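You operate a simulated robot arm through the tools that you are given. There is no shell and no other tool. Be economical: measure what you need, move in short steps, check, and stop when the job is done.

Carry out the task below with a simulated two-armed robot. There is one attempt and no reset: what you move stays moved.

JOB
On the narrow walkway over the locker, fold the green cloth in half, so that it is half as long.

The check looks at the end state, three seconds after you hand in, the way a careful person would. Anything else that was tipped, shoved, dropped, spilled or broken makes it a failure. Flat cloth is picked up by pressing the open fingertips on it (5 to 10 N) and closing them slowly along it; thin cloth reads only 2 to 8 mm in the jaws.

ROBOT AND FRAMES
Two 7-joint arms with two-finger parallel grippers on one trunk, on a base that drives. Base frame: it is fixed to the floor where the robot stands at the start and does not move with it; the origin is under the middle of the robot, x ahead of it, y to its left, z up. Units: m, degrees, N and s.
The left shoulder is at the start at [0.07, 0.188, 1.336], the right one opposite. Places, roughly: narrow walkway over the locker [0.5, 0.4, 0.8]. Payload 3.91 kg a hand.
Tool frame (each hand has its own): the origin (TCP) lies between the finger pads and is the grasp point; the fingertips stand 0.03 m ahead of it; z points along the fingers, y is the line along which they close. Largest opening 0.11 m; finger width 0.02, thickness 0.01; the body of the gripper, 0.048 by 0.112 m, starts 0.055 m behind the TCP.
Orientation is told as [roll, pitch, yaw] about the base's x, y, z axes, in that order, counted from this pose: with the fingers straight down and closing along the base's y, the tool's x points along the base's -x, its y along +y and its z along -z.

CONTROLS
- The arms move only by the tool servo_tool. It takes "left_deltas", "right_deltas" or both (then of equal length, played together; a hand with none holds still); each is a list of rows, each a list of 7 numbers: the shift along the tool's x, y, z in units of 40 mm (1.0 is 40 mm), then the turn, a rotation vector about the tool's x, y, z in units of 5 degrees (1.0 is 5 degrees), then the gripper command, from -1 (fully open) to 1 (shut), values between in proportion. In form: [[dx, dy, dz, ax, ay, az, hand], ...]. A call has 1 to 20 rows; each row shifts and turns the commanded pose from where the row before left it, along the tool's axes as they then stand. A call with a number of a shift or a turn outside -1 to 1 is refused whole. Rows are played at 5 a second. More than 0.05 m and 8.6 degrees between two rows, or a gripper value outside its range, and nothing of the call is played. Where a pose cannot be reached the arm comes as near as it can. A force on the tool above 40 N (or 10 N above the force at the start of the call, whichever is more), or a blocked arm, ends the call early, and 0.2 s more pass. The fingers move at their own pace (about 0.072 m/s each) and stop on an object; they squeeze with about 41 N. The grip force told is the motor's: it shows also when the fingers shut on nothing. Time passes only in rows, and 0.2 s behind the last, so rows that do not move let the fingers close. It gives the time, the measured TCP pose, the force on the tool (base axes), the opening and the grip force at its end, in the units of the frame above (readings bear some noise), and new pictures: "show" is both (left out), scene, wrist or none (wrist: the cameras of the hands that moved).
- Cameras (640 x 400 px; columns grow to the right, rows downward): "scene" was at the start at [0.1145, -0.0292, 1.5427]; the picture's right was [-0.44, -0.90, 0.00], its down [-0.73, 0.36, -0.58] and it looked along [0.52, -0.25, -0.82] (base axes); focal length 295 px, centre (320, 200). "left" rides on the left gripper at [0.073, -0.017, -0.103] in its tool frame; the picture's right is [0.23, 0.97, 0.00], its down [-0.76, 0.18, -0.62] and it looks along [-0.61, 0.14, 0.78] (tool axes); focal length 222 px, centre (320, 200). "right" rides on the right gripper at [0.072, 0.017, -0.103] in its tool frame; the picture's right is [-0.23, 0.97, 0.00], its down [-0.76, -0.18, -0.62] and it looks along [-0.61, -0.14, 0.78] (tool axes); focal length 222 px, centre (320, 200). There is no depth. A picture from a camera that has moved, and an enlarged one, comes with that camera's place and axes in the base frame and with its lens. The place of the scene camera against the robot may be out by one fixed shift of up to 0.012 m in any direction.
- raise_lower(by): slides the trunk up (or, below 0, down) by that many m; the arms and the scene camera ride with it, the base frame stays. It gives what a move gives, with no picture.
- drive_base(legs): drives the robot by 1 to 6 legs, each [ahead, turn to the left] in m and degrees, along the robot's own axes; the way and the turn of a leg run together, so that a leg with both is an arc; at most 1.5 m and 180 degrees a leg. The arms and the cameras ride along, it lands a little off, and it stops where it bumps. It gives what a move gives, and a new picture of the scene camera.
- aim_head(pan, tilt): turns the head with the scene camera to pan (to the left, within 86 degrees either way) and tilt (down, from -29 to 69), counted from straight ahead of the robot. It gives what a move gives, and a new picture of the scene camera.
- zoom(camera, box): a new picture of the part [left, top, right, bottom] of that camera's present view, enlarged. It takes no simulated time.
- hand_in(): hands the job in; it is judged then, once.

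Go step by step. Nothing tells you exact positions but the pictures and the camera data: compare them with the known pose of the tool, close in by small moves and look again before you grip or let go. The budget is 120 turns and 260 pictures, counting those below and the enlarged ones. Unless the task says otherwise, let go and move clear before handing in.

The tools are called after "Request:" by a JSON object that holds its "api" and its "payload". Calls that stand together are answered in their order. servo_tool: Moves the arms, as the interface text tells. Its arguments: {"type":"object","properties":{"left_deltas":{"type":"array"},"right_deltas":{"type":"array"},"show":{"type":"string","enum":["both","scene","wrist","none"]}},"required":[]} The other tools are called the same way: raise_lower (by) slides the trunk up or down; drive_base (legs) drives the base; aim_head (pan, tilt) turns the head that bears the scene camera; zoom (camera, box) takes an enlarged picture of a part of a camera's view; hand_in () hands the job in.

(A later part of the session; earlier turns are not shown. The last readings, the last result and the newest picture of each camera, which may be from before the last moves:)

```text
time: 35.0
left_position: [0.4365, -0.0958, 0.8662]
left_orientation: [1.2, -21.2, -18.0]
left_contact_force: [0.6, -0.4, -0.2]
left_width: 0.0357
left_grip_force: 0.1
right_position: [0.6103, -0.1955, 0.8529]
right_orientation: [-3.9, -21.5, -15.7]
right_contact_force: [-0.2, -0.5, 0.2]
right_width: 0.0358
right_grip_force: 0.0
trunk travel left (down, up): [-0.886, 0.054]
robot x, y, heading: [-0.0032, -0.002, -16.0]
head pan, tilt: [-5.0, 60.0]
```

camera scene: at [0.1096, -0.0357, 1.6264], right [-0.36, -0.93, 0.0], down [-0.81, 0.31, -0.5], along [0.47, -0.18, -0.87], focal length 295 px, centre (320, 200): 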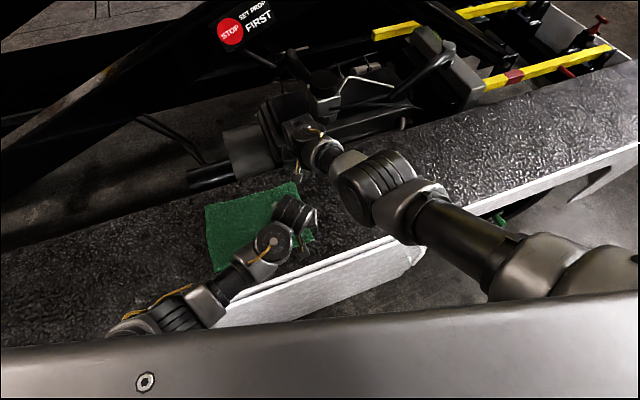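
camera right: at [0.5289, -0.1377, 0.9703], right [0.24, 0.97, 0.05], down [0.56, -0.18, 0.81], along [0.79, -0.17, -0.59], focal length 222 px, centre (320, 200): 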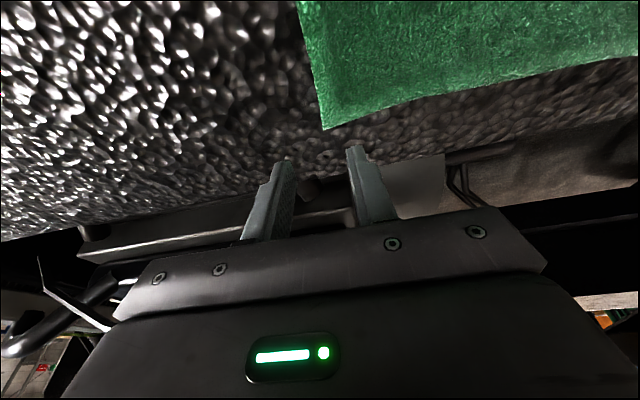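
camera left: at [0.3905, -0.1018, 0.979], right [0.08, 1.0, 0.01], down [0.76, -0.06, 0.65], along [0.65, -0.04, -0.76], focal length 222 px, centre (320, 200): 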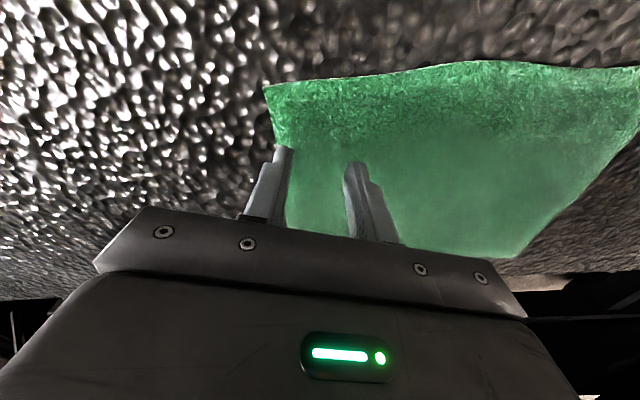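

Request:
{"api": "servo_tool", "payload": {"left_deltas": [[-0.36, -0.17, 0.14, 0, 0, 0, 0.35], [-0.36, -0.17, 0.14, 0, 0, 0, 0.35], [0, 0, 0, 0, 0, 0, 0.35], [0, 0, 0, 0, 0, 0, 0.35], [0, 0, 0, 0, 0, 0, 0.35]], "right_deltas": [[0, 0.4, 0, -0.35, 0, 0, 0.35], [0, 0.4, 0, -0.35, 0, 0, 0.35], [0, 0.4, 0, 0, 0, 0, 0.35], [0, 0.45, 0, 0, 0, 0, 0.35], [0, 0, 0, 0, 0, 0, 0.35]], "show": "both"}}

```text
time: 36.2
left_position: [0.4638, -0.1178, 0.8653]
left_orientation: [1.2, -21.2, -17.9]
left_contact_force: [-0.6, -0.4, -0.3]
left_width: 0.0361
left_grip_force: 0.1
right_position: [0.6231, -0.184, 0.8342]
right_orientation: [-3.3, -21.1, -17.4]
right_contact_force: [-0.3, 1.1, 0.9]
right_width: 0.0358
right_grip_force: 0.1
trunk travel left (down, up): [-0.886, 0.054]
robot x, y, heading: [0.0058, -0.0017, -16.3]
head pan, tilt: [-5.0, 60.0]
camera scene: at [0.1094, -0.0342, 1.5761], right [-0.36, -0.93, 0.0], down [-0.81, 0.31, -0.5], along [0.47, -0.18, -0.87], focal length 295 px, centre (320, 200)
camera right: at [0.5282, -0.1309, 0.903], right [0.51, 0.86, 0.03], down [0.42, -0.28, 0.86], along [0.75, -0.43, -0.5], focal length 222 px, centre (320, 200)
camera left: at [0.3582, -0.1036, 0.9347], right [0.09, 0.99, -0.06], down [0.51, 0.01, 0.86], along [0.86, -0.11, -0.51], focal length 222 px, centre (320, 200)
```

scene: 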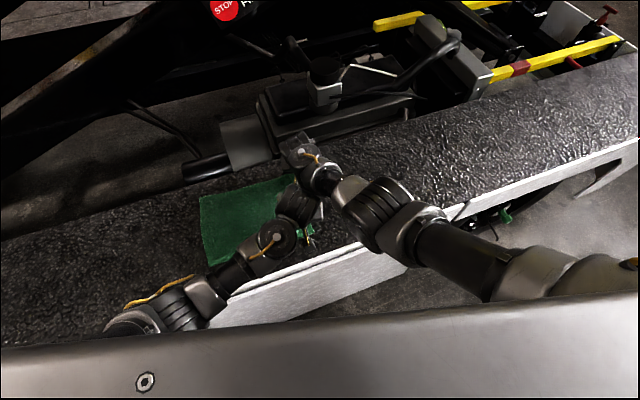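
right: 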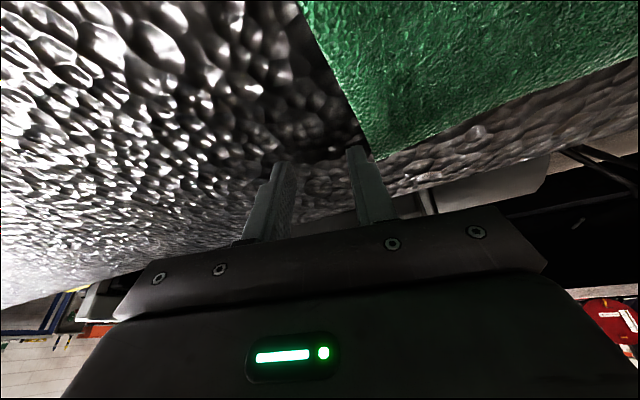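
left: 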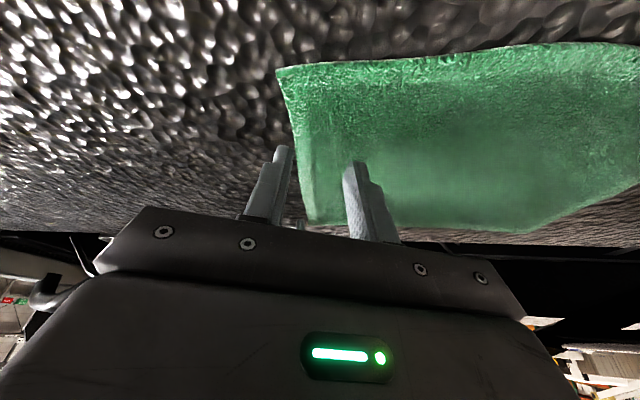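

The right arm is limited here while the left seems relaxed in its tilted pose. I test how far the left can now cross, since a heading nearer −8° would suit the right.

Request:
{"api": "servo_tool", "payload": {"left_deltas": [[0, -0.4, -0.1, 0, 0, 0, 0.35], [0, -0.4, -0.1, 0, 0, 0, 0.35], [0, -0.4, 0, 0, 0, 0, 0.35], [0, -0.4, 0, 0, 0, 0, 0.35], [0, 0, 0, 0, 0, 0, 0.35]], "right_deltas": [[0, -0.5, -0.3, 0, 0, 0, 0.35], [0, -0.5, -0.3, 0, 0, 0, 0.35], [0, -0.5, 0, 0, 0, 0, 0.35], [0, -0.5, 0, 0, 0, 0, 0.35], [0, 0, 0, 0, 0, 0, 0.35]], "show": "none"}}

```text
time: 37.4
left_position: [0.427, -0.1578, 0.8487]
left_orientation: [2.9, -19.1, -18.6]
left_contact_force: [0.0, -0.5, 0.1]
left_width: 0.0357
left_grip_force: 0.0
right_position: [0.6072, -0.2247, 0.8839]
right_orientation: [-0.7, -22.5, -17.0]
right_contact_force: [-0.6, -0.6, -0.9]
right_width: 0.036
right_grip_force: 0.1
trunk travel left (down, up): [-0.886, 0.054]
robot x, y, heading: [-0.0011, 0.0011, -16.3]
head pan, tilt: [-5.0, 60.0]
```

Request:
{"api": "servo_tool", "payload": {"left_deltas": [[0.1, 0.4, -0.4, 0, 0, 0, 0.35], [0.1, 0.4, -0.4, 0, 0, 0, 0.35], [0.1, 0.2, -0.4, 0, 0, 0, 0.35], [0, 0, 0, 0, 0, 0, 0.35]], "right_deltas": [[0.1, 0, -0.3, 0, 0, 0, 0.35], [0.1, 0, -0.3, 0, 0, 0, 0.35], [0.1, 0, -0.3, 0, 0, 0, 0.35], [0, 0, 0, 0, 0, 0, 0.35]], "show": "none"}}

Request:
{"api": "raise_lower", "payload": {"by": -0.05}}

Request:
{"api": "drive_base", "payload": {"legs": [[0, 5]]}}

```text
time: 38.4
left_position: [0.4231, -0.1232, 0.9045]
left_orientation: [2.2, -20.4, -18.0]
left_contact_force: [0.0, -0.1, -0.6]
left_width: 0.0359
left_grip_force: 0.0
right_position: [0.5755, -0.1917, 0.9071]
right_orientation: [0.5, -21.4, -16.0]
right_contact_force: [0.5, 0.4, 0.5]
right_width: 0.0358
right_grip_force: 0.2
trunk travel left (down, up): [-0.886, 0.054]
robot x, y, heading: [0.0, 0.0012, -16.2]
head pan, tilt: [-5.0, 60.0]
```

```text
time: 39.3
left_position: [0.4225, -0.1234, 0.855]
left_orientation: [2.1, -20.4, -18.0]
left_contact_force: [0.1, 0.0, -0.3]
left_width: 0.0358
left_grip_force: 0.0
right_position: [0.5765, -0.1923, 0.8562]
right_orientation: [0.5, -21.4, -15.9]
right_contact_force: [-0.6, 0.1, 0.1]
right_width: 0.036
right_grip_force: 0.0
trunk travel left (down, up): [-0.836, 0.104]
robot x, y, heading: [0.0015, -0.0052, -16.1]
head pan, tilt: [-5.0, 60.0]
```

```text
time: 40.2
left_position: [0.4325, -0.0875, 0.8556]
left_orientation: [2.1, -20.6, -13.1]
left_contact_force: [-0.4, -0.5, 0.3]
left_width: 0.0359
left_grip_force: 0.1
right_position: [0.5908, -0.1425, 0.8545]
right_orientation: [0.5, -21.4, -11.1]
right_contact_force: [0.0, 0.3, -0.5]
right_width: 0.0358
right_grip_force: 0.1
trunk travel left (down, up): [-0.836, 0.104]
robot x, y, heading: [0.0038, 0.0002, -11.2]
head pan, tilt: [-5.0, 60.0]
camera scene: at [0.1124, -0.0268, 1.5263], right [-0.28, -0.96, 0.0], down [-0.83, 0.24, -0.5], along [0.48, -0.14, -0.87], focal length 295 px, centre (320, 200)
```

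scene: 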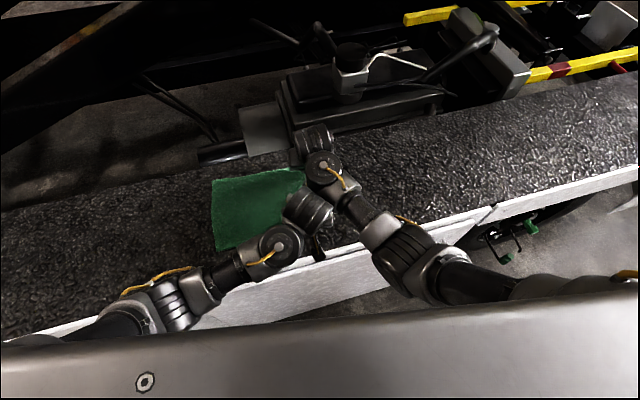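

Request:
{"api": "servo_tool", "payload": {"left_deltas": [[-0.3, -0.2, 0.1, 0.2, 0, 0, 0.35], [-0.3, -0.2, 0.1, 0.2, 0, 0, 0.35], [-0.25, -0.18, 0.1, 0, 0, 0, 0.35], [0, 0, 0, 0, 0, 0, 0.35]], "right_deltas": [[-0.3, 0.15, 0.12, 0, 0, 0, 0.35], [-0.3, 0.15, 0.12, 0, 0, 0, 0.35], [-0.3, 0.15, 0.12, 0, 0, 0, 0.35], [0, 0, 0, 0, 0, 0, 0.35]], "show": "both"}}

```text
time: 41.2
left_position: [0.4711, -0.1074, 0.8539]
left_orientation: [0.2, -20.7, -11.7]
left_contact_force: [0.8, 0.2, -0.2]
left_width: 0.0355
left_grip_force: 0.1
right_position: [0.6307, -0.1704, 0.8454]
right_orientation: [-1.9, -21.2, -12.3]
right_contact_force: [-0.2, -0.6, -0.7]
right_width: 0.0359
right_grip_force: 0.1
trunk travel left (down, up): [-0.836, 0.104]
robot x, y, heading: [-0.0038, -0.0003, -11.2]
head pan, tilt: [-5.0, 60.0]
camera scene: at [0.1119, -0.0256, 1.5264], right [-0.28, -0.96, 0.0], down [-0.83, 0.24, -0.5], along [0.48, -0.14, -0.87], focal length 295 px, centre (320, 200)
camera right: at [0.5317, -0.1296, 0.9141], right [0.43, 0.9, 0.05], down [0.44, -0.26, 0.86], along [0.79, -0.34, -0.51], focal length 222 px, centre (320, 200)
camera left: at [0.3653, -0.1027, 0.9255], right [-0.01, 1.0, -0.08], down [0.52, 0.07, 0.85], along [0.86, -0.03, -0.52], focal length 222 px, centre (320, 200)
```

scene: 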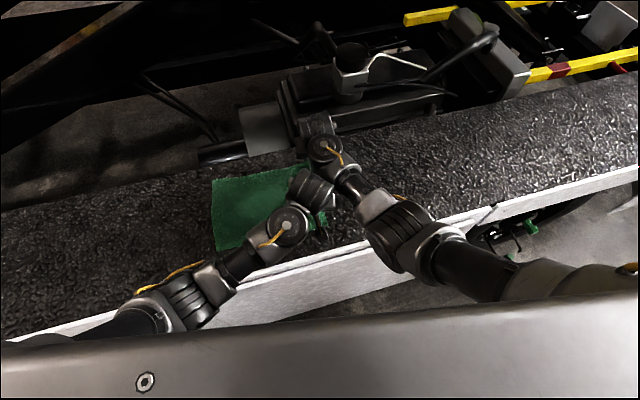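
right: 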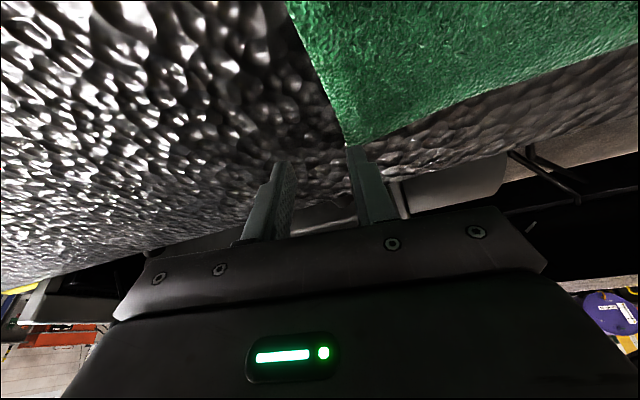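
left: 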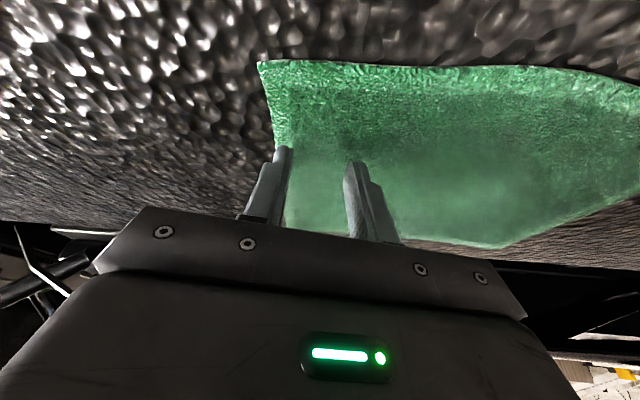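

Simultaneous gripping is too cramped: the wrists crowd each other. I'll do it with the right arm alone, gripping the middle of the right edge, standing at about +10° heading so the whole stroke is in its reach; the left hand goes out of the way to the left.

Request:
{"api": "servo_tool", "payload": {"left_deltas": [[0, 0.3, -0.4, 0, 0, 0, 0.35], [0, 0.5, -0.4, 0, 0, 0, 0.35], [0, 0.7, 0, 0, 0, 0, 0.35], [0, 0.7, 0, 0, 0, 0, 0.35], [0, 0.7, 0, 0, 0, 0, 0.35], [0, 0.7, 0, 0, 0, 0, 0.35], [0, 0.7, 0, 0, 0, 0, 0.35], [0, 0.7, 0, 0, 0, 0, 0.35]], "right_deltas": [[0.1, -0.5, -0.4, 0, 0, 0, 0.35], [0.1, -0.5, -0.4, 0, 0, 0, 0.35], [0.1, -0.5, -0.4, 0, 0, 0, 0.35], [0, -0.5, 0, 0, 0, 0, 0.35], [0, -0.5, 0, 0, 0, 0, 0.35], [0, -0.5, 0, 0, 0, 0, 0.35], [0, -0.5, 0, 0, 0, 0, 0.35], [0, 0, 0, 0, 0, 0, 0.35]], "show": "scene"}}

```text
time: 43.0
left_position: [0.4965, 0.081, 0.8852]
left_orientation: [0.0, -20.5, -13.2]
left_contact_force: [0.7, 0.2, 0.2]
left_width: 0.0355
left_grip_force: 0.1
right_position: [0.5782, -0.2641, 0.8949]
right_orientation: [0.4, -21.5, -11.2]
right_contact_force: [-0.5, -0.3, 0.7]
right_width: 0.0357
right_grip_force: 0.0
trunk travel left (down, up): [-0.836, 0.104]
robot x, y, heading: [-0.0033, 0.0005, -11.0]
head pan, tilt: [-5.0, 60.0]
camera scene: at [0.1123, -0.0249, 1.5264], right [-0.28, -0.96, 0.0], down [-0.83, 0.24, -0.5], along [0.48, -0.14, -0.87], focal length 295 px, centre (320, 200)
```

scene: 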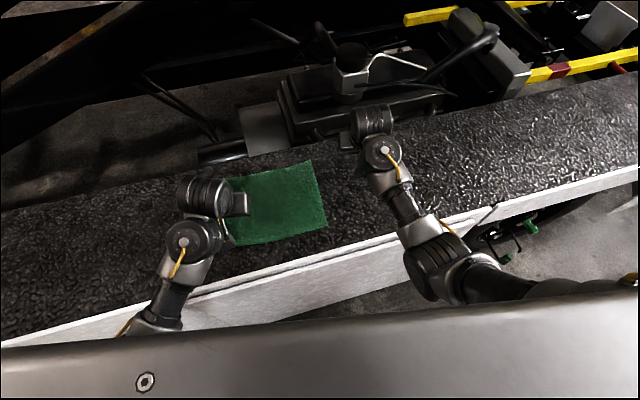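

Request:
{"api": "drive_base", "payload": {"legs": [[0, 21]]}}

Request:
{"api": "servo_tool", "payload": {"left_deltas": [[0.3, 0.6, 0, 0, 0, 0, 0.35], [0.3, 0.6, 0, 0, 0, 0, 0.35], [0.3, 0.6, 0, 0, 0, 0, 0.35], [0.3, 0.6, 0, 0, 0, 0, 0.35], [0, 0, 0, 0, 0, 0, 0.35]], "show": "none"}}

Request:
{"api": "aim_head", "payload": {"pan": -10, "tilt": 55}}

```text
time: 44.5
left_position: [0.4346, 0.2518, 0.8857]
left_orientation: [0.0, -20.5, 7.9]
left_contact_force: [0.4, -0.2, 0.2]
left_width: 0.0356
left_grip_force: 0.1
right_position: [0.6338, -0.0402, 0.8947]
right_orientation: [0.4, -21.4, 9.9]
right_contact_force: [0.0, -0.7, 0.3]
right_width: 0.0358
right_grip_force: 0.0
trunk travel left (down, up): [-0.836, 0.104]
robot x, y, heading: [-0.0017, 0.0019, 9.9]
head pan, tilt: [-5.0, 60.0]
camera scene: at [0.1151, 0.0166, 1.5264], right [0.08, -1.0, 0.0], down [-0.86, -0.07, -0.5], along [0.5, 0.04, -0.87], focal length 295 px, centre (320, 200)
```

scene: 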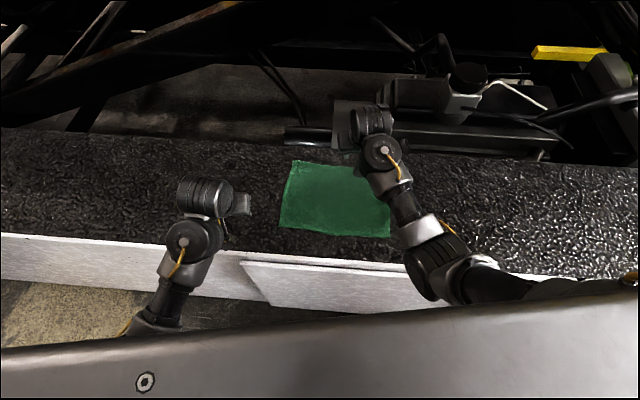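

```text
time: 45.7
left_position: [0.3758, 0.3438, 0.8681]
left_orientation: [0.0, -20.4, 7.9]
left_contact_force: [0.3, -0.6, -0.1]
left_width: 0.0357
left_grip_force: 0.0
right_position: [0.6329, -0.0404, 0.8931]
right_orientation: [0.4, -21.3, 9.9]
right_contact_force: [1.0, -0.4, -0.4]
right_width: 0.036
right_grip_force: 0.1
trunk travel left (down, up): [-0.836, 0.104]
robot x, y, heading: [-0.0, -0.0007, 10.0]
head pan, tilt: [-5.0, 60.0]
```

```text
time: 46.4
left_position: [0.3774, 0.3432, 0.8689]
left_orientation: [0.0, -20.5, 7.9]
left_contact_force: [0.5, -0.5, -0.3]
left_width: 0.0355
left_grip_force: 0.1
right_position: [0.6337, -0.0399, 0.8942]
right_orientation: [0.4, -21.5, 10.0]
right_contact_force: [0.5, 0.3, 0.4]
right_width: 0.036
right_grip_force: 0.1
trunk travel left (down, up): [-0.836, 0.104]
robot x, y, heading: [0.0023, 0.004, 9.8]
head pan, tilt: [-10.0, 55.0]
camera scene: at [0.1207, 0.0109, 1.5324], right [0.0, -1.0, 0.0], down [-0.82, 0.0, -0.57], along [0.57, 0.0, -0.82], focal length 295 px, centre (320, 200)
```

scene: 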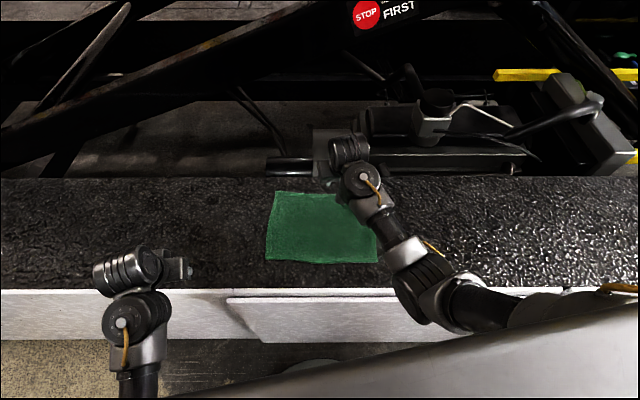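

Good layout. I set the right hand nearly upright with yaw 0 and test the end place above the left edge in the air.

Request:
{"api": "servo_tool", "payload": {"right_deltas": [[0, 0, 0, 0.25, 0.9, 0.6, 0.35], [0, 0, 0, 0.25, 0.9, 0.6, 0.35], [0, 0, 0, 0.2, 0.9, 0.6, 0.35], [0.3, 0.6, 0, 0, 0, 0, 0.35], [0.3, 0.6, 0, 0, 0, 0, 0.35], [0.3, 0.6, 0, 0, 0, 0, 0.35], [0.3, 0.6, 0, 0, 0, 0, 0.35], [0.3, 0.6, 0, 0, 0, 0, 0.35], [0.3, 0.6, 0.2, 0, 0, 0, 0.35], [0.3, 0.6, 0.4, 0, 0, 0, 0.35], [0, 0.1, 0.3, 0, 0, 0, 0.35]], "show": "scene"}}

```text
time: 48.8
left_position: [0.3736, 0.3438, 0.8698]
left_orientation: [0.0, -20.7, 7.9]
left_contact_force: [-0.4, -0.1, 0.6]
left_width: 0.0357
left_grip_force: 0.1
right_position: [0.5628, 0.1008, 0.8342]
right_orientation: [-3.0, -8.6, -0.5]
right_contact_force: [0.4, -0.5, 8.2]
right_width: 0.0353
right_grip_force: 0.0
trunk travel left (down, up): [-0.836, 0.104]
robot x, y, heading: [0.002, 0.0035, 9.7]
head pan, tilt: [-10.0, 55.0]
camera scene: at [0.1168, 0.0109, 1.533], right [0.0, -1.0, 0.0], down [-0.82, 0.0, -0.58], along [0.58, 0.0, -0.82], focal length 295 px, centre (320, 200)
```

scene: 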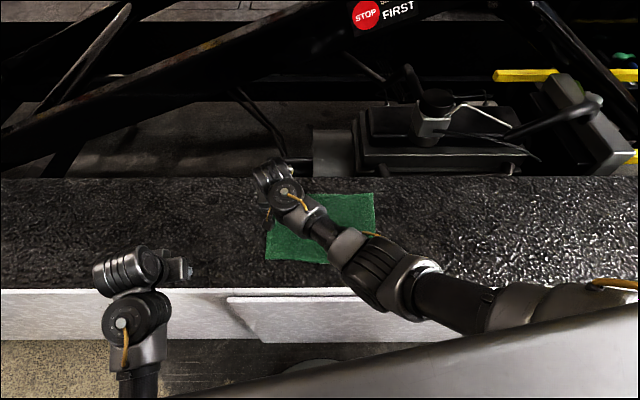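

The right reaches only to its own midline when low, so I lift and turn the base another 10° left (left hand moves further clear with it).

Request:
{"api": "servo_tool", "payload": {"right_deltas": [[0, 0, -0.5, 0, 0, 0, 0.35], [0, -0.5, -0.5, -0.3, 0, 0, 0.35], [0, -0.5, -0.5, -0.3, 0, 0, 0.35], [0, -0.5, 0, 0, 0, 0, 0.35], [0, -0.5, 0, 0, 0, 0, 0.35]], "show": "none"}}

Request:
{"api": "drive_base", "payload": {"legs": [[0, 11]]}}

```text
time: 50.0
left_position: [0.3768, 0.3418, 0.8688]
left_orientation: [0.1, -20.6, 7.9]
left_contact_force: [0.3, 0.0, -0.2]
left_width: 0.0356
left_grip_force: 0.1
right_position: [0.5461, 0.0497, 0.9036]
right_orientation: [2.4, -7.8, 0.5]
right_contact_force: [0.3, -0.3, 0.5]
right_width: 0.0357
right_grip_force: 0.0
trunk travel left (down, up): [-0.836, 0.104]
robot x, y, heading: [-0.0002, 0.0013, 9.6]
head pan, tilt: [-10.0, 55.0]
```

```text
time: 51.1
left_position: [0.3043, 0.4088, 0.87]
left_orientation: [0.0, -20.5, 18.8]
left_contact_force: [0.2, 0.9, 0.7]
left_width: 0.0357
left_grip_force: 0.1
right_position: [0.5276, 0.1554, 0.9025]
right_orientation: [2.2, -7.9, 11.5]
right_contact_force: [-0.2, 0.2, -0.5]
right_width: 0.0357
right_grip_force: 0.1
trunk travel left (down, up): [-0.836, 0.104]
robot x, y, heading: [-0.0007, 0.0001, 20.6]
head pan, tilt: [-10.0, 55.0]
camera scene: at [0.1168, 0.0342, 1.5324], right [0.19, -0.98, 0.0], down [-0.8, -0.15, -0.57], along [0.56, 0.11, -0.82], focal length 295 px, centre (320, 200)
```

scene: 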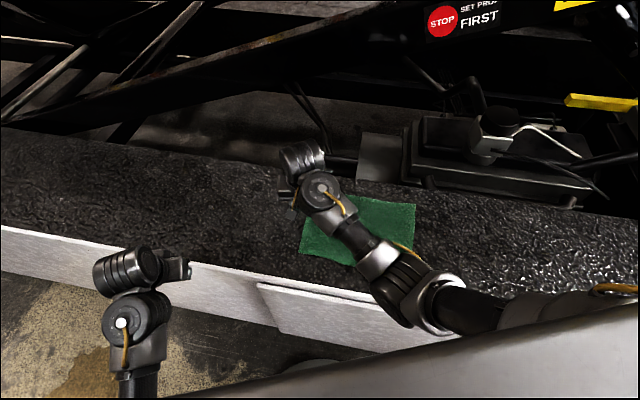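

Now I go to the start point above the middle of the right edge.

Request:
{"api": "servo_tool", "payload": {"right_deltas": [[0, 0, 0, 0.25, 0, 0.76, 0.35], [0, 0, 0, 0.25, 0, 0.76, 0.35], [0, 0, 0, 0.25, 0, 0.76, 0.35], [-0.1, -0.7, 0, 0, 0, 0, 0.35], [-0.1, -0.7, 0, 0, 0, 0, 0.35], [-0.1, -0.7, 0, 0, 0, 0, 0.35], [0, -0.7, 0, 0, 0, 0, 0.35], [0, -0.7, 0, 0, 0, 0, 0.35], [0, -0.7, 0, 0, 0, 0, 0.35], [0, -0.7, 0, 0, 0, 0, 0.35], [0, -0.7, 0, 0, 0, 0, 0.35], [0, -0.7, 0.4, 0, 0, 0, 0.35], [0, -0.7, 0.4, 0, 0, 0, 0.35], [0, 0, 0, 0, 0, 0, 0.35]]}}

```text
time: 54.1
left_position: [0.3041, 0.4093, 0.8686]
left_orientation: [0.1, -20.5, 19.0]
left_contact_force: [0.1, 0.5, -0.5]
left_width: 0.0359
left_grip_force: 0.0
right_position: [0.5449, -0.1249, 0.8703]
right_orientation: [0.1, -7.7, 0.1]
right_contact_force: [0.5, -0.3, 0.8]
right_width: 0.0357
right_grip_force: 0.0
trunk travel left (down, up): [-0.836, 0.104]
robot x, y, heading: [-0.001, -0.0023, 20.8]
head pan, tilt: [-10.0, 55.0]
camera scene: at [0.1169, 0.0346, 1.5324], right [0.19, -0.98, 0.0], down [-0.8, -0.15, -0.57], along [0.56, 0.11, -0.82], focal length 295 px, centre (320, 200)
camera right: at [0.458, -0.1086, 0.9622], right [0.22, 0.97, 0.03], down [0.67, -0.18, 0.72], along [0.71, -0.14, -0.69], focal length 222 px, centre (320, 200)
```

scene: 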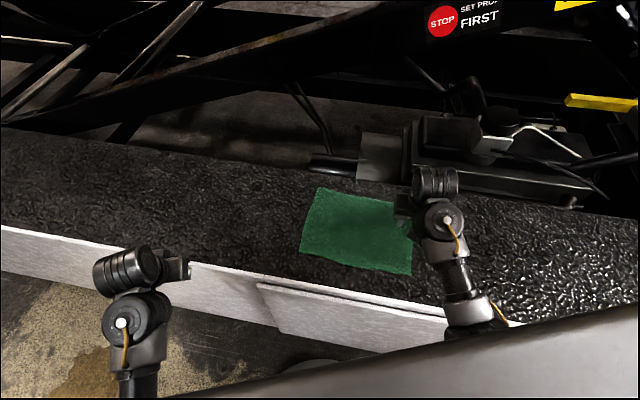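
right: 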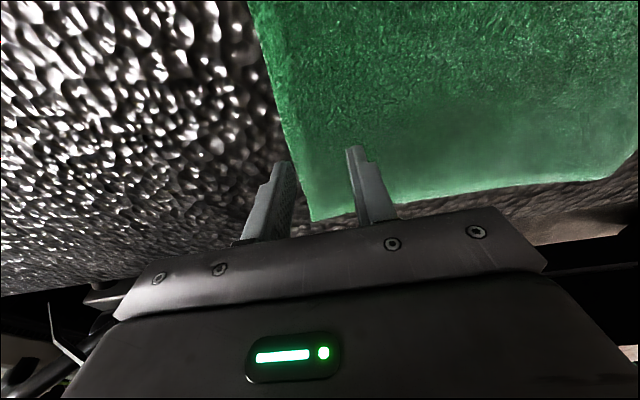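

The hand is exactly over the mid right edge (edge y≈−0.148). I shift 3 mm inward and descend to just above the cloth.

Request:
{"api": "servo_tool", "payload": {"right_deltas": [[0, 0.08, 0.25, 0, 0, 0, 0.35], [0, 0, 0.25, 0, 0, 0, 0.35], [0, 0, 0.2, 0, 0, 0, 0.35], [0, 0, 0.1, 0, 0, 0, 0.35], [0, 0, 0, 0, 0, 0, 0.35]], "show": "wrist"}}

```text
time: 55.3
left_position: [0.3041, 0.4095, 0.8691]
left_orientation: [0.0, -20.5, 18.9]
left_contact_force: [-0.8, 0.1, 0.0]
left_width: 0.0358
left_grip_force: 0.0
right_position: [0.5482, -0.1205, 0.8409]
right_orientation: [0.2, -7.6, 0.1]
right_contact_force: [-0.1, -0.2, 0.1]
right_width: 0.0356
right_grip_force: 0.1
trunk travel left (down, up): [-0.836, 0.104]
robot x, y, heading: [-0.0024, 0.0022, 20.7]
head pan, tilt: [-10.0, 55.0]
camera right: at [0.4611, -0.105, 0.9321], right [0.22, 0.97, 0.03], down [0.67, -0.18, 0.72], along [0.71, -0.14, -0.69], focal length 222 px, centre (320, 200)
```

right: 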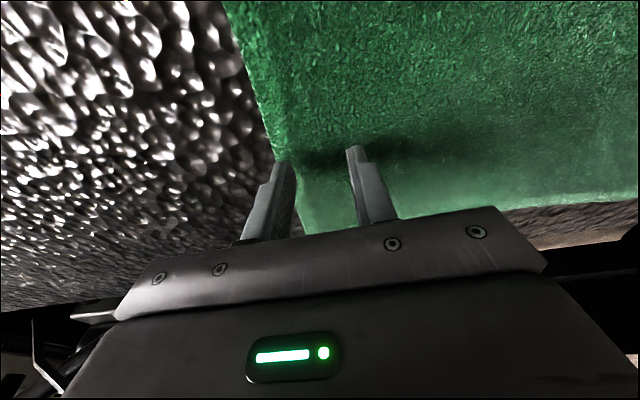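

Request:
{"api": "servo_tool", "payload": {"right_deltas": [[0, 0, 0.06, 0, 0, 0, 0.35], [0, 0, 0.06, 0, 0, 0, 0.35], [0, 0, 0.04, 0, 0, 0, 0.35], [0, 0, 0, 0, 0, 0, 0.35]], "show": "none"}}

```text
time: 56.3
left_position: [0.3028, 0.4083, 0.8711]
left_orientation: [0.0, -20.6, 18.8]
left_contact_force: [-0.2, -0.1, 0.3]
left_width: 0.0357
left_grip_force: 0.0
right_position: [0.5488, -0.1206, 0.8341]
right_orientation: [0.1, -7.7, 0.1]
right_contact_force: [-2.0, -0.8, 5.6]
right_width: 0.036
right_grip_force: 0.1
trunk travel left (down, up): [-0.836, 0.104]
robot x, y, heading: [0.0024, -0.006, 20.8]
head pan, tilt: [-10.0, 55.0]
```

Contact at about 6 N; I press a hair more and close slowly.

Request:
{"api": "servo_tool", "payload": {"right_deltas": [[0, 0, 0.03, 0, 0, 0, 0.35], [0, 0, 0, 0, 0, 0, 0.42], [0, 0, 0, 0, 0, 0, 0.49], [0, 0, 0, 0, 0, 0, 0.56], [0, 0, 0, 0, 0, 0, 0.63], [0, 0, 0, 0, 0, 0, 0.7], [0, 0, 0, 0, 0, 0, 0.77], [0, 0, 0, 0, 0, 0, 0.84], [0, 0, 0, 0, 0, 0, 0.92], [0, 0, 0, 0, 0, 0, 1], [0, 0, 0, 0, 0, 0, 1], [0, 0, 0, 0, 0, 0, 1]], "show": "wrist"}}

```text
time: 58.9
left_position: [0.3035, 0.4095, 0.8697]
left_orientation: [0.1, -20.7, 19.0]
left_contact_force: [-0.3, 0.1, 0.8]
left_width: 0.0359
left_grip_force: 0.0
right_position: [0.5489, -0.1208, 0.8333]
right_orientation: [0.1, -7.8, 0.2]
right_contact_force: [2.8, 0.9, 15.5]
right_width: 0.0038
right_grip_force: 41.0
trunk travel left (down, up): [-0.836, 0.104]
robot x, y, heading: [0.001, 0.0061, 20.9]
head pan, tilt: [-10.0, 55.0]
camera right: at [0.4616, -0.1051, 0.9255], right [0.22, 0.97, 0.03], down [0.67, -0.18, 0.72], along [0.71, -0.14, -0.69], focal length 222 px, centre (320, 200)
```

right: 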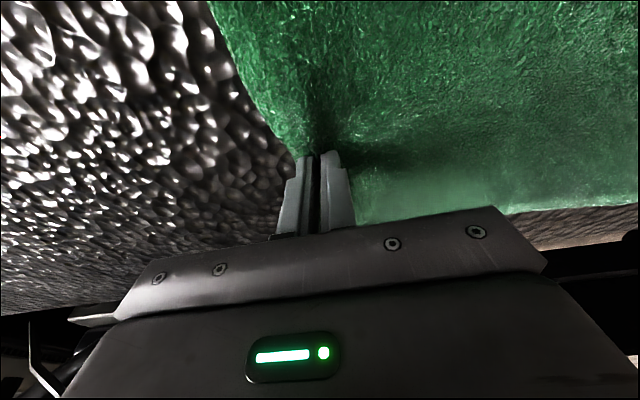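

Gripped (3.8 mm) right at the edge. I lift a little and look.

Request:
{"api": "servo_tool", "payload": {"right_deltas": [[0, 0, -0.4, 0, 0, 0, 1], [0, 0.2, -0.4, 0, 0, 0, 1], [0, 0.3, -0.4, 0, 0, 0, 1], [0, 0, 0, 0, 0, 0, 1]], "show": "both"}}

```text
time: 59.9
left_position: [0.3049, 0.4092, 0.8689]
left_orientation: [0.0, -20.5, 18.9]
left_contact_force: [-0.4, 0.4, -0.4]
left_width: 0.0356
left_grip_force: 0.0
right_position: [0.5431, -0.1017, 0.881]
right_orientation: [0.2, -7.6, 0.1]
right_contact_force: [-0.5, -1.3, 0.0]
right_width: 0.0033
right_grip_force: 40.8
trunk travel left (down, up): [-0.836, 0.104]
robot x, y, heading: [-0.0007, -0.002, 21.0]
head pan, tilt: [-10.0, 55.0]
camera scene: at [0.1166, 0.0336, 1.5324], right [0.19, -0.98, 0.0], down [-0.8, -0.15, -0.57], along [0.56, 0.11, -0.82], focal length 295 px, centre (320, 200)
camera right: at [0.4556, -0.0847, 0.9735], right [0.22, 0.97, 0.03], down [0.67, -0.18, 0.72], along [0.71, -0.14, -0.69], focal length 222 px, centre (320, 200)
```

scene: 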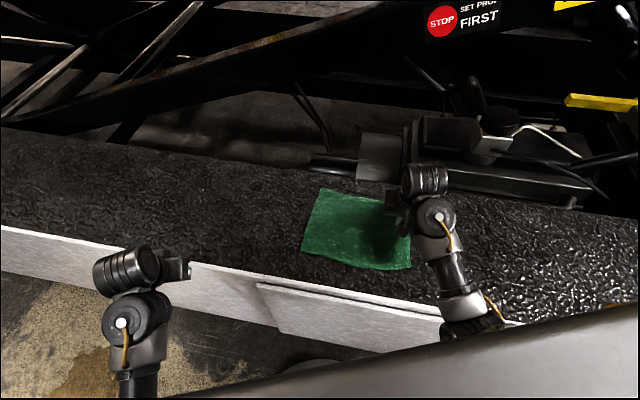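
right: 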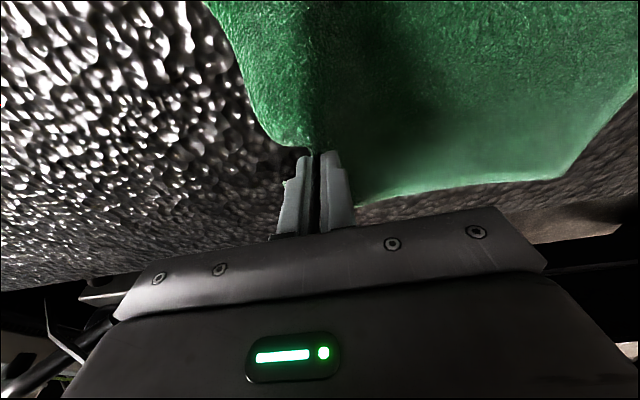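

Request:
{"api": "servo_tool", "payload": {"right_deltas": [[0, 0.3, -0.5, 0, 0, 0, 1], [0, 0.5, -0.5, 0, 0, 0, 1], [0, 0.6, -0.4, 0, 0, 0, 1], [0, 0.7, -0.2, 0, 0, 0, 1], [0, 0.5, 0, 0, 0, 0, 1]], "show": "both"}}

```text
time: 61.1
left_position: [0.3043, 0.4088, 0.8688]
left_orientation: [0.0, -20.6, 18.9]
left_contact_force: [-0.1, 1.1, 0.9]
left_width: 0.0356
left_grip_force: 0.1
right_position: [0.5278, -0.0369, 0.9054]
right_orientation: [0.2, -7.5, 0.1]
right_contact_force: [0.4, 0.0, -0.2]
right_width: 0.0035
right_grip_force: 41.3
right hand out of reach, approached as far as the arm can: row 2, 3, 4
trunk travel left (down, up): [-0.836, 0.104]
robot x, y, heading: [-0.0044, -0.0007, 20.9]
head pan, tilt: [-10.0, 55.0]
camera scene: at [0.1174, 0.0342, 1.5324], right [0.19, -0.98, 0.0], down [-0.8, -0.15, -0.57], along [0.56, 0.11, -0.82], focal length 295 px, centre (320, 200)
camera right: at [0.4404, -0.02, 0.9983], right [0.22, 0.97, 0.03], down [0.67, -0.18, 0.72], along [0.71, -0.14, -0.69], focal length 222 px, centre (320, 200)
```

scene: 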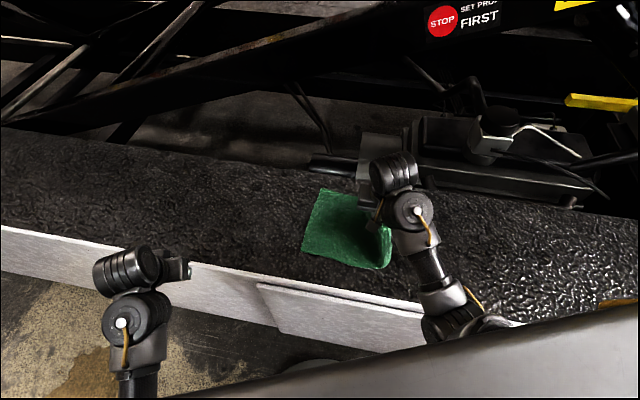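
right: 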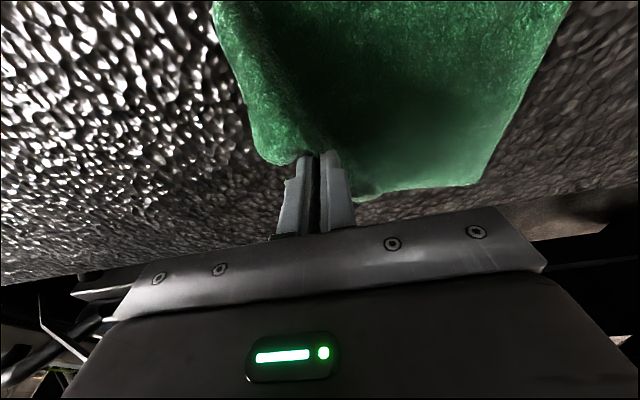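

The cloth is stiff enough that the whole edge follows the grip. I continue the arc to the left.

Request:
{"api": "servo_tool", "payload": {"right_deltas": [[-0.1, 0.5, 0, 0, 0, 0, 1], [-0.1, 0.5, 0, 0, 0, 0, 1], [-0.1, 0.5, 0, 0, 0, 0, 1], [0, 0.5, 0, 0, 0, 0, 1], [0, 0, 0, 0, 0, 0, 1]], "show": "both"}}

```text
time: 62.3
left_position: [0.3036, 0.4088, 0.8688]
left_orientation: [0.0, -20.5, 18.8]
left_contact_force: [-0.7, -0.3, -0.5]
left_width: 0.0358
left_grip_force: 0.0
right_position: [0.537, 0.0426, 0.9075]
right_orientation: [0.1, -7.6, 0.1]
right_contact_force: [-0.7, 0.1, 0.1]
right_width: 0.0033
right_grip_force: 41.1
trunk travel left (down, up): [-0.836, 0.104]
robot x, y, heading: [-0.0019, -0.0004, 20.7]
head pan, tilt: [-10.0, 55.0]
camera scene: at [0.1168, 0.0334, 1.5324], right [0.19, -0.98, 0.0], down [-0.8, -0.15, -0.57], along [0.56, 0.11, -0.82], focal length 295 px, centre (320, 200)
camera right: at [0.45, 0.059, 1.0004], right [0.22, 0.97, 0.03], down [0.67, -0.18, 0.72], along [0.71, -0.14, -0.69], focal length 222 px, centre (320, 200)
```

scene: 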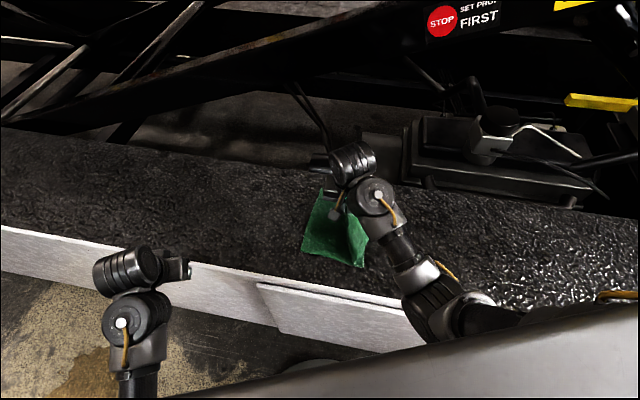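
right: 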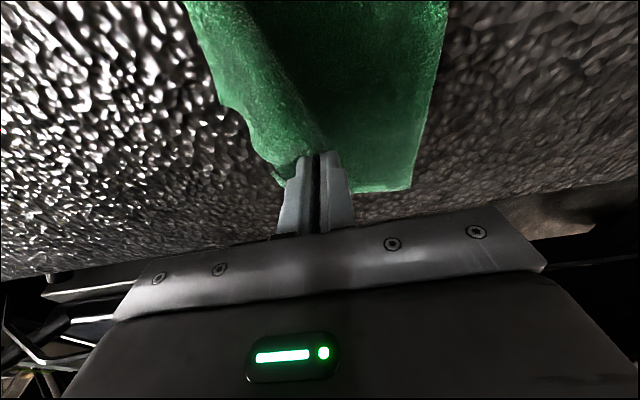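

Request:
{"api": "servo_tool", "payload": {"right_deltas": [[0, 0.6, 0.1, 0, 0, 0, 1], [0, 0.6, 0.2, 0, 0, 0, 1], [0, 0.6, 0.3, 0, 0, 0, 1], [0, 0.4, 0.4, 0, 0, 0, 1], [0, 0, 0, 0, 0, 0, 1]], "show": "both"}}

```text
time: 63.5
left_position: [0.3027, 0.4082, 0.868]
left_orientation: [0.1, -20.6, 18.9]
left_contact_force: [0.1, 0.6, -0.5]
left_width: 0.0358
left_grip_force: 0.0
right_position: [0.5437, 0.1336, 0.8671]
right_orientation: [0.3, -7.6, 0.1]
right_contact_force: [-0.2, -0.2, 0.6]
right_width: 0.0038
right_grip_force: 41.6
trunk travel left (down, up): [-0.836, 0.104]
robot x, y, heading: [-0.003, -0.0037, 20.7]
head pan, tilt: [-10.0, 55.0]
camera scene: at [0.1167, 0.0335, 1.5325], right [0.19, -0.98, 0.0], down [-0.8, -0.15, -0.57], along [0.56, 0.11, -0.82], focal length 295 px, centre (320, 200)
camera right: at [0.4559, 0.1492, 0.9589], right [0.22, 0.97, 0.03], down [0.67, -0.18, 0.72], along [0.71, -0.14, -0.69], focal length 222 px, centre (320, 200)
```

scene: 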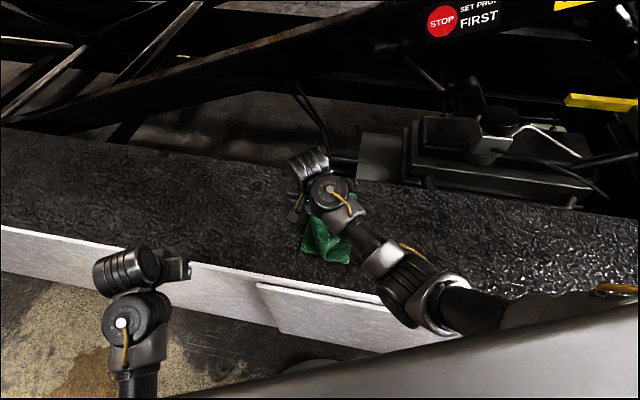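
right: 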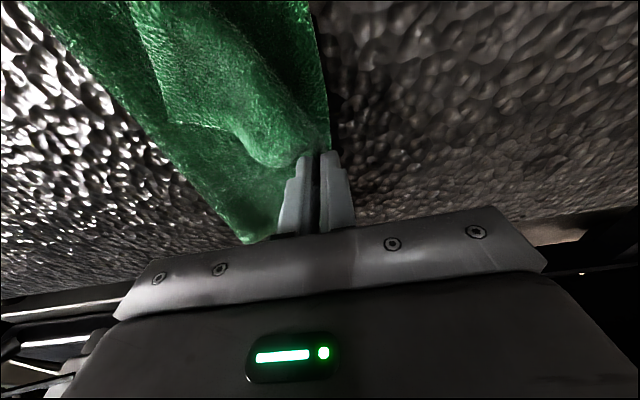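

Request:
{"api": "zoom", "payload": {"camera": "right", "box": [0, 0, 400, 250]}}

Request:
{"api": "zoom", "payload": {"camera": "scene", "box": [260, 160, 400, 290]}}

```text
1.60 times, centred on (200, 125) of right
camera zoom: at [0.4559, 0.1492, 0.9589], right [0.22, 0.97, 0.03], down [0.67, -0.18, 0.72], along [0.71, -0.14, -0.69], focal length 355 px, centre (512, 320)
```

zoom: 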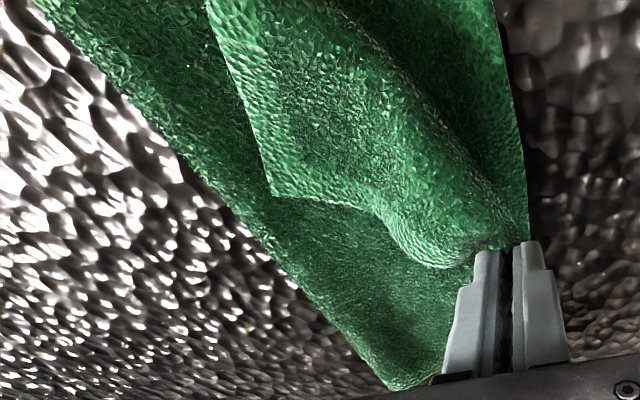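

```text
3.08 times, centred on (330, 225) of scene
camera zoom: at [0.1167, 0.0335, 1.5325], right [0.19, -0.98, 0.0], down [-0.8, -0.15, -0.57], along [0.56, 0.11, -0.82], focal length 906 px, centre (289, 123)
```

zoom: 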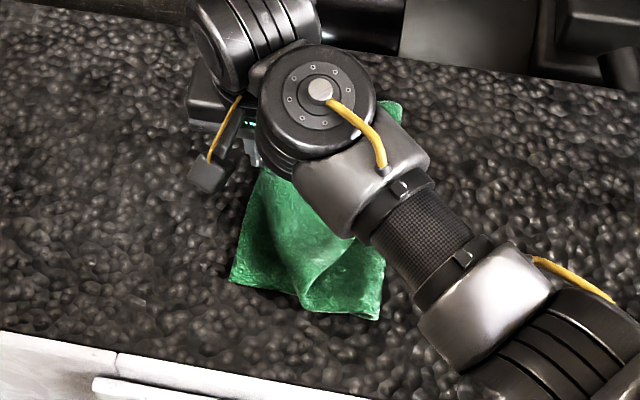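

The near/far corners lag behind the middle of the edge. I lay the middle down on the left edge and let go, then bring each corner over on its own.

Request:
{"api": "servo_tool", "payload": {"right_deltas": [[0, 0, 0.3, 0, 0, 0, 1], [0, 0, 0.2, 0, 0, 0, 1], [0, 0, 0.1, 0, 0, 0, 1], [0, 0, 0, 0, 0, 0, 1], [0, 0, 0, 0, 0, 0, 0.7], [0, 0, 0, 0, 0, 0, 0.4], [0, 0, 0, 0, 0, 0, 0.35], [0, 0, -0.3, 0, 0, 0, 0.35], [0, 0, -0.7, 0, 0, 0, 0.35], [0.7, 0, -0.5, 0, 0, 0, 0.35], [0.7, 0, -0.3, 0, 0, 0, 0.35], [0, 0, 0, 0, 0, 0, 0.35]], "show": "both"}}

```text
time: 66.1
left_position: [0.3047, 0.4093, 0.8688]
left_orientation: [0.0, -20.6, 18.9]
left_contact_force: [0.3, 0.8, -0.5]
left_width: 0.036
left_grip_force: 0.1
right_position: [0.481, 0.1336, 0.9085]
right_orientation: [0.1, -7.6, 0.1]
right_contact_force: [1.3, 0.1, 0.0]
right_width: 0.0358
right_grip_force: 0.1
trunk travel left (down, up): [-0.836, 0.104]
robot x, y, heading: [0.0006, 0.0016, 21.1]
head pan, tilt: [-10.0, 55.0]
camera scene: at [0.1176, 0.0344, 1.5324], right [0.19, -0.98, 0.0], down [-0.8, -0.15, -0.57], along [0.56, 0.11, -0.82], focal length 295 px, centre (320, 200)
camera right: at [0.394, 0.1486, 1.0009], right [0.22, 0.97, 0.03], down [0.67, -0.18, 0.72], along [0.71, -0.14, -0.69], focal length 222 px, centre (320, 200)
```

scene: 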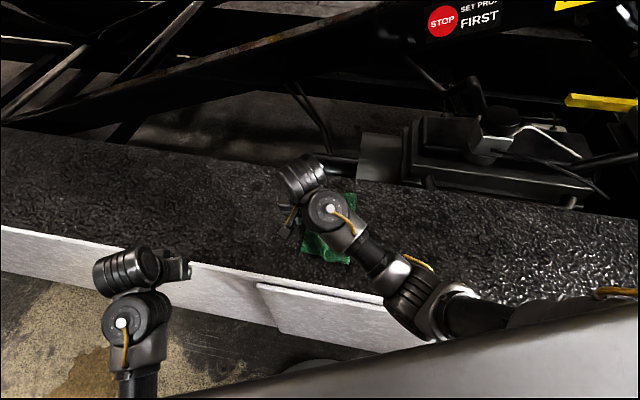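
right: 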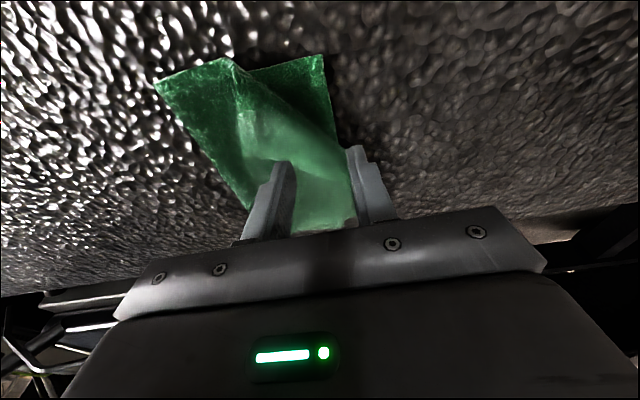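

Request:
{"api": "servo_tool", "payload": {"right_deltas": [[0, -0.8, 0, 0, 0, 0, 0.35], [0, -0.8, 0, 0, 0, 0, 0.35], [0, -0.8, 0, 0, 0, 0, 0.35], [0, -0.8, 0, 0, 0, 0, 0.35], [0, -0.8, 0, 0, 0, 0, 0.35], [0, -0.8, 0, 0, 0, 0, 0.35], [0, -0.8, 0, 0, 0, 0, 0.35], [0, -0.8, 0, 0, 0, 0, 0.35], [0, -0.8, 0, 0, 0, 0, 0.35]], "show": "none"}}

Request:
{"api": "zoom", "payload": {"camera": "scene", "box": [260, 160, 420, 290]}}

```text
time: 68.0
left_position: [0.3046, 0.4087, 0.8699]
left_orientation: [0.0, -20.6, 18.9]
left_contact_force: [0.2, 0.2, -0.1]
left_width: 0.0357
left_grip_force: 0.1
right_position: [0.4763, -0.1368, 0.8987]
right_orientation: [0.4, -7.9, -1.4]
right_contact_force: [3.0, 20.7, -11.2]
right_width: 0.0357
right_grip_force: 0.0
right hand out of reach, approached as far as the arm can: row 3, 4, 5
trunk travel left (down, up): [-0.836, 0.104]
robot x, y, heading: [0.0025, 0.0037, 20.7]
head pan, tilt: [-10.0, 55.0]
stopped in row 9 (right hand): the force on the tool passed its limit (the readings are from after the stop); the commanded pose is now the measured one
```

```text
3.08 times, centred on (340, 225) of scene
camera zoom: at [0.1165, 0.0333, 1.5325], right [0.19, -0.98, 0.0], down [-0.8, -0.15, -0.57], along [0.56, 0.11, -0.82], focal length 906 px, centre (258, 123)
```

zoom: 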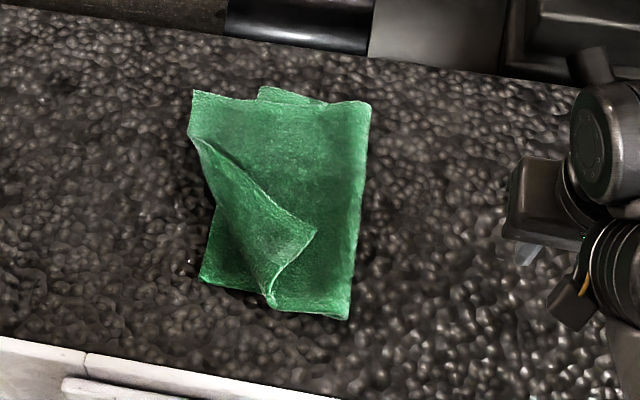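

The far part lies well (overshooting by ~5 cm), but the near half of the flap is turned back on top, its corner C at about (0.51, 0.057). I'll bring that corner over to the near-left corner (0.44, 0.15) next; first move the hand above it and check with the wrist camera.

Request:
{"api": "servo_tool", "payload": {"right_deltas": [[0, 0.5, 0, 0, 0, 0, 0.5], [0, 0.6, 0, 0, 0, 0, 0.5], [0, 0.6, 0, -0.12, 0, -0.84, 0.5], [-0.1, 0.6, 0, -0.12, 0, -0.84, 0.5], [-0.1, 0.6, 0, -0.12, 0, -0.84, 0.5], [-0.2, 0.6, 0, -0.12, 0, -0.84, 0.5], [-0.2, 0.6, 0.1, 0, 0, 0, 0.5], [-0.2, 0.6, 0.1, 0, 0, 0, 0.5], [0, 0.3, 0.1, 0, 0, 0, 0.5], [0, 0, 0, 0, 0, 0, 0.5]], "show": "wrist"}}

```text
time: 70.2
left_position: [0.304, 0.4092, 0.8687]
left_orientation: [0.1, -20.5, 18.8]
left_contact_force: [0.1, 0.3, 0.5]
left_width: 0.0356
left_grip_force: 0.1
right_position: [0.4839, 0.0686, 0.8906]
right_orientation: [0.3, -7.8, 15.8]
right_contact_force: [-0.3, -0.2, -0.2]
right_width: 0.0276
right_grip_force: 0.1
trunk travel left (down, up): [-0.836, 0.104]
robot x, y, heading: [0.0013, -0.0015, 20.7]
head pan, tilt: [-10.0, 55.0]
camera right: at [0.3965, 0.0587, 0.9836], right [-0.05, 1.0, 0.04], down [0.69, 0.01, 0.72], along [0.72, 0.06, -0.69], focal length 222 px, centre (320, 200)
```

right: 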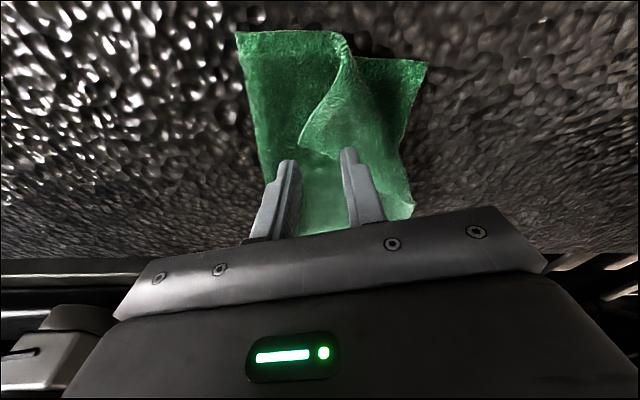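

Request:
{"api": "servo_tool", "payload": {"right_deltas": [[-0.16, 0.11, 0.3, 0, 0, 0, 0.5], [-0.16, 0.11, 0.3, 0, 0, 0, 0.5], [0, 0, 0.3, 0, 0, 0, 0.5], [0, 0, 0.15, 0, 0, 0, 0.5], [0, 0, 0, 0, 0, 0, 0.5]], "show": "none"}}

Request:
{"api": "zoom", "payload": {"camera": "right", "box": [200, 0, 460, 240]}}

```text
time: 71.4
left_position: [0.3038, 0.4086, 0.8697]
left_orientation: [0.1, -20.5, 18.8]
left_contact_force: [-0.4, -0.5, 0.4]
left_width: 0.0359
left_grip_force: 0.0
right_position: [0.499, 0.0817, 0.8519]
right_orientation: [0.4, -7.9, 15.7]
right_contact_force: [0.4, 1.1, -0.3]
right_width: 0.0277
right_grip_force: 0.1
trunk travel left (down, up): [-0.836, 0.104]
robot x, y, heading: [0.0007, 0.001, 20.9]
head pan, tilt: [-10.0, 55.0]
```

```text
1.67 times, centred on (330, 120) of right
camera zoom: at [0.4107, 0.0725, 0.944], right [-0.05, 1.0, 0.04], down [0.69, 0.01, 0.72], along [0.72, 0.06, -0.69], focal length 370 px, centre (303, 333)
```

zoom: 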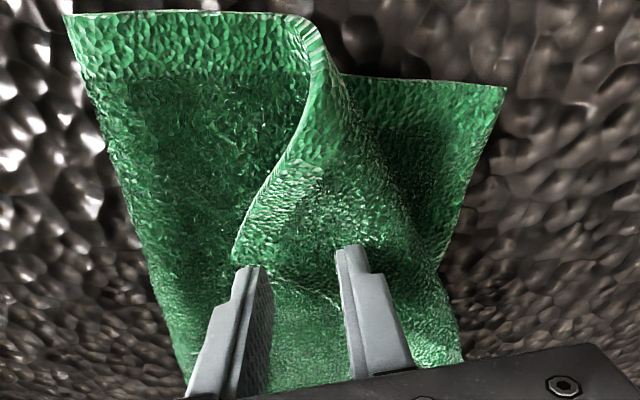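

I shift 10 mm nearer so that both fingertips sit inside the turned-back corner, and press lightly.

Request:
{"api": "servo_tool", "payload": {"right_deltas": [[0.25, 0, 0.15, 0, 0, 0, 0.5], [0, 0, 0.1, 0, 0, 0, 0.5], [0, 0, 0.06, 0, 0, 0, 0.5], [0, 0, 0.05, 0, 0, 0, 0.5], [0, 0, 0, 0, 0, 0, 0.5]], "show": "none"}}

Request:
{"api": "zoom", "payload": {"camera": "right", "box": [200, 0, 460, 240]}}

```text
time: 72.6
left_position: [0.3025, 0.4086, 0.8696]
left_orientation: [0.0, -20.7, 18.9]
left_contact_force: [0.1, -0.7, -0.2]
left_width: 0.0359
left_grip_force: 0.0
right_position: [0.4907, 0.0784, 0.8377]
right_orientation: [0.5, -8.0, 15.8]
right_contact_force: [-2.3, -2.3, 14.8]
right_width: 0.0275
right_grip_force: 0.2
trunk travel left (down, up): [-0.836, 0.104]
robot x, y, heading: [0.0006, -0.0004, 20.8]
head pan, tilt: [-10.0, 55.0]
```

```text
1.67 times, centred on (330, 120) of right
camera zoom: at [0.4026, 0.0698, 0.9301], right [-0.05, 1.0, 0.04], down [0.69, 0.01, 0.72], along [0.72, 0.06, -0.69], focal length 370 px, centre (303, 333)
```

zoom: 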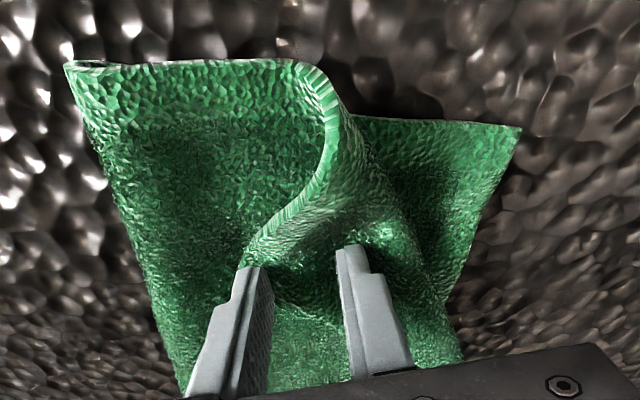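

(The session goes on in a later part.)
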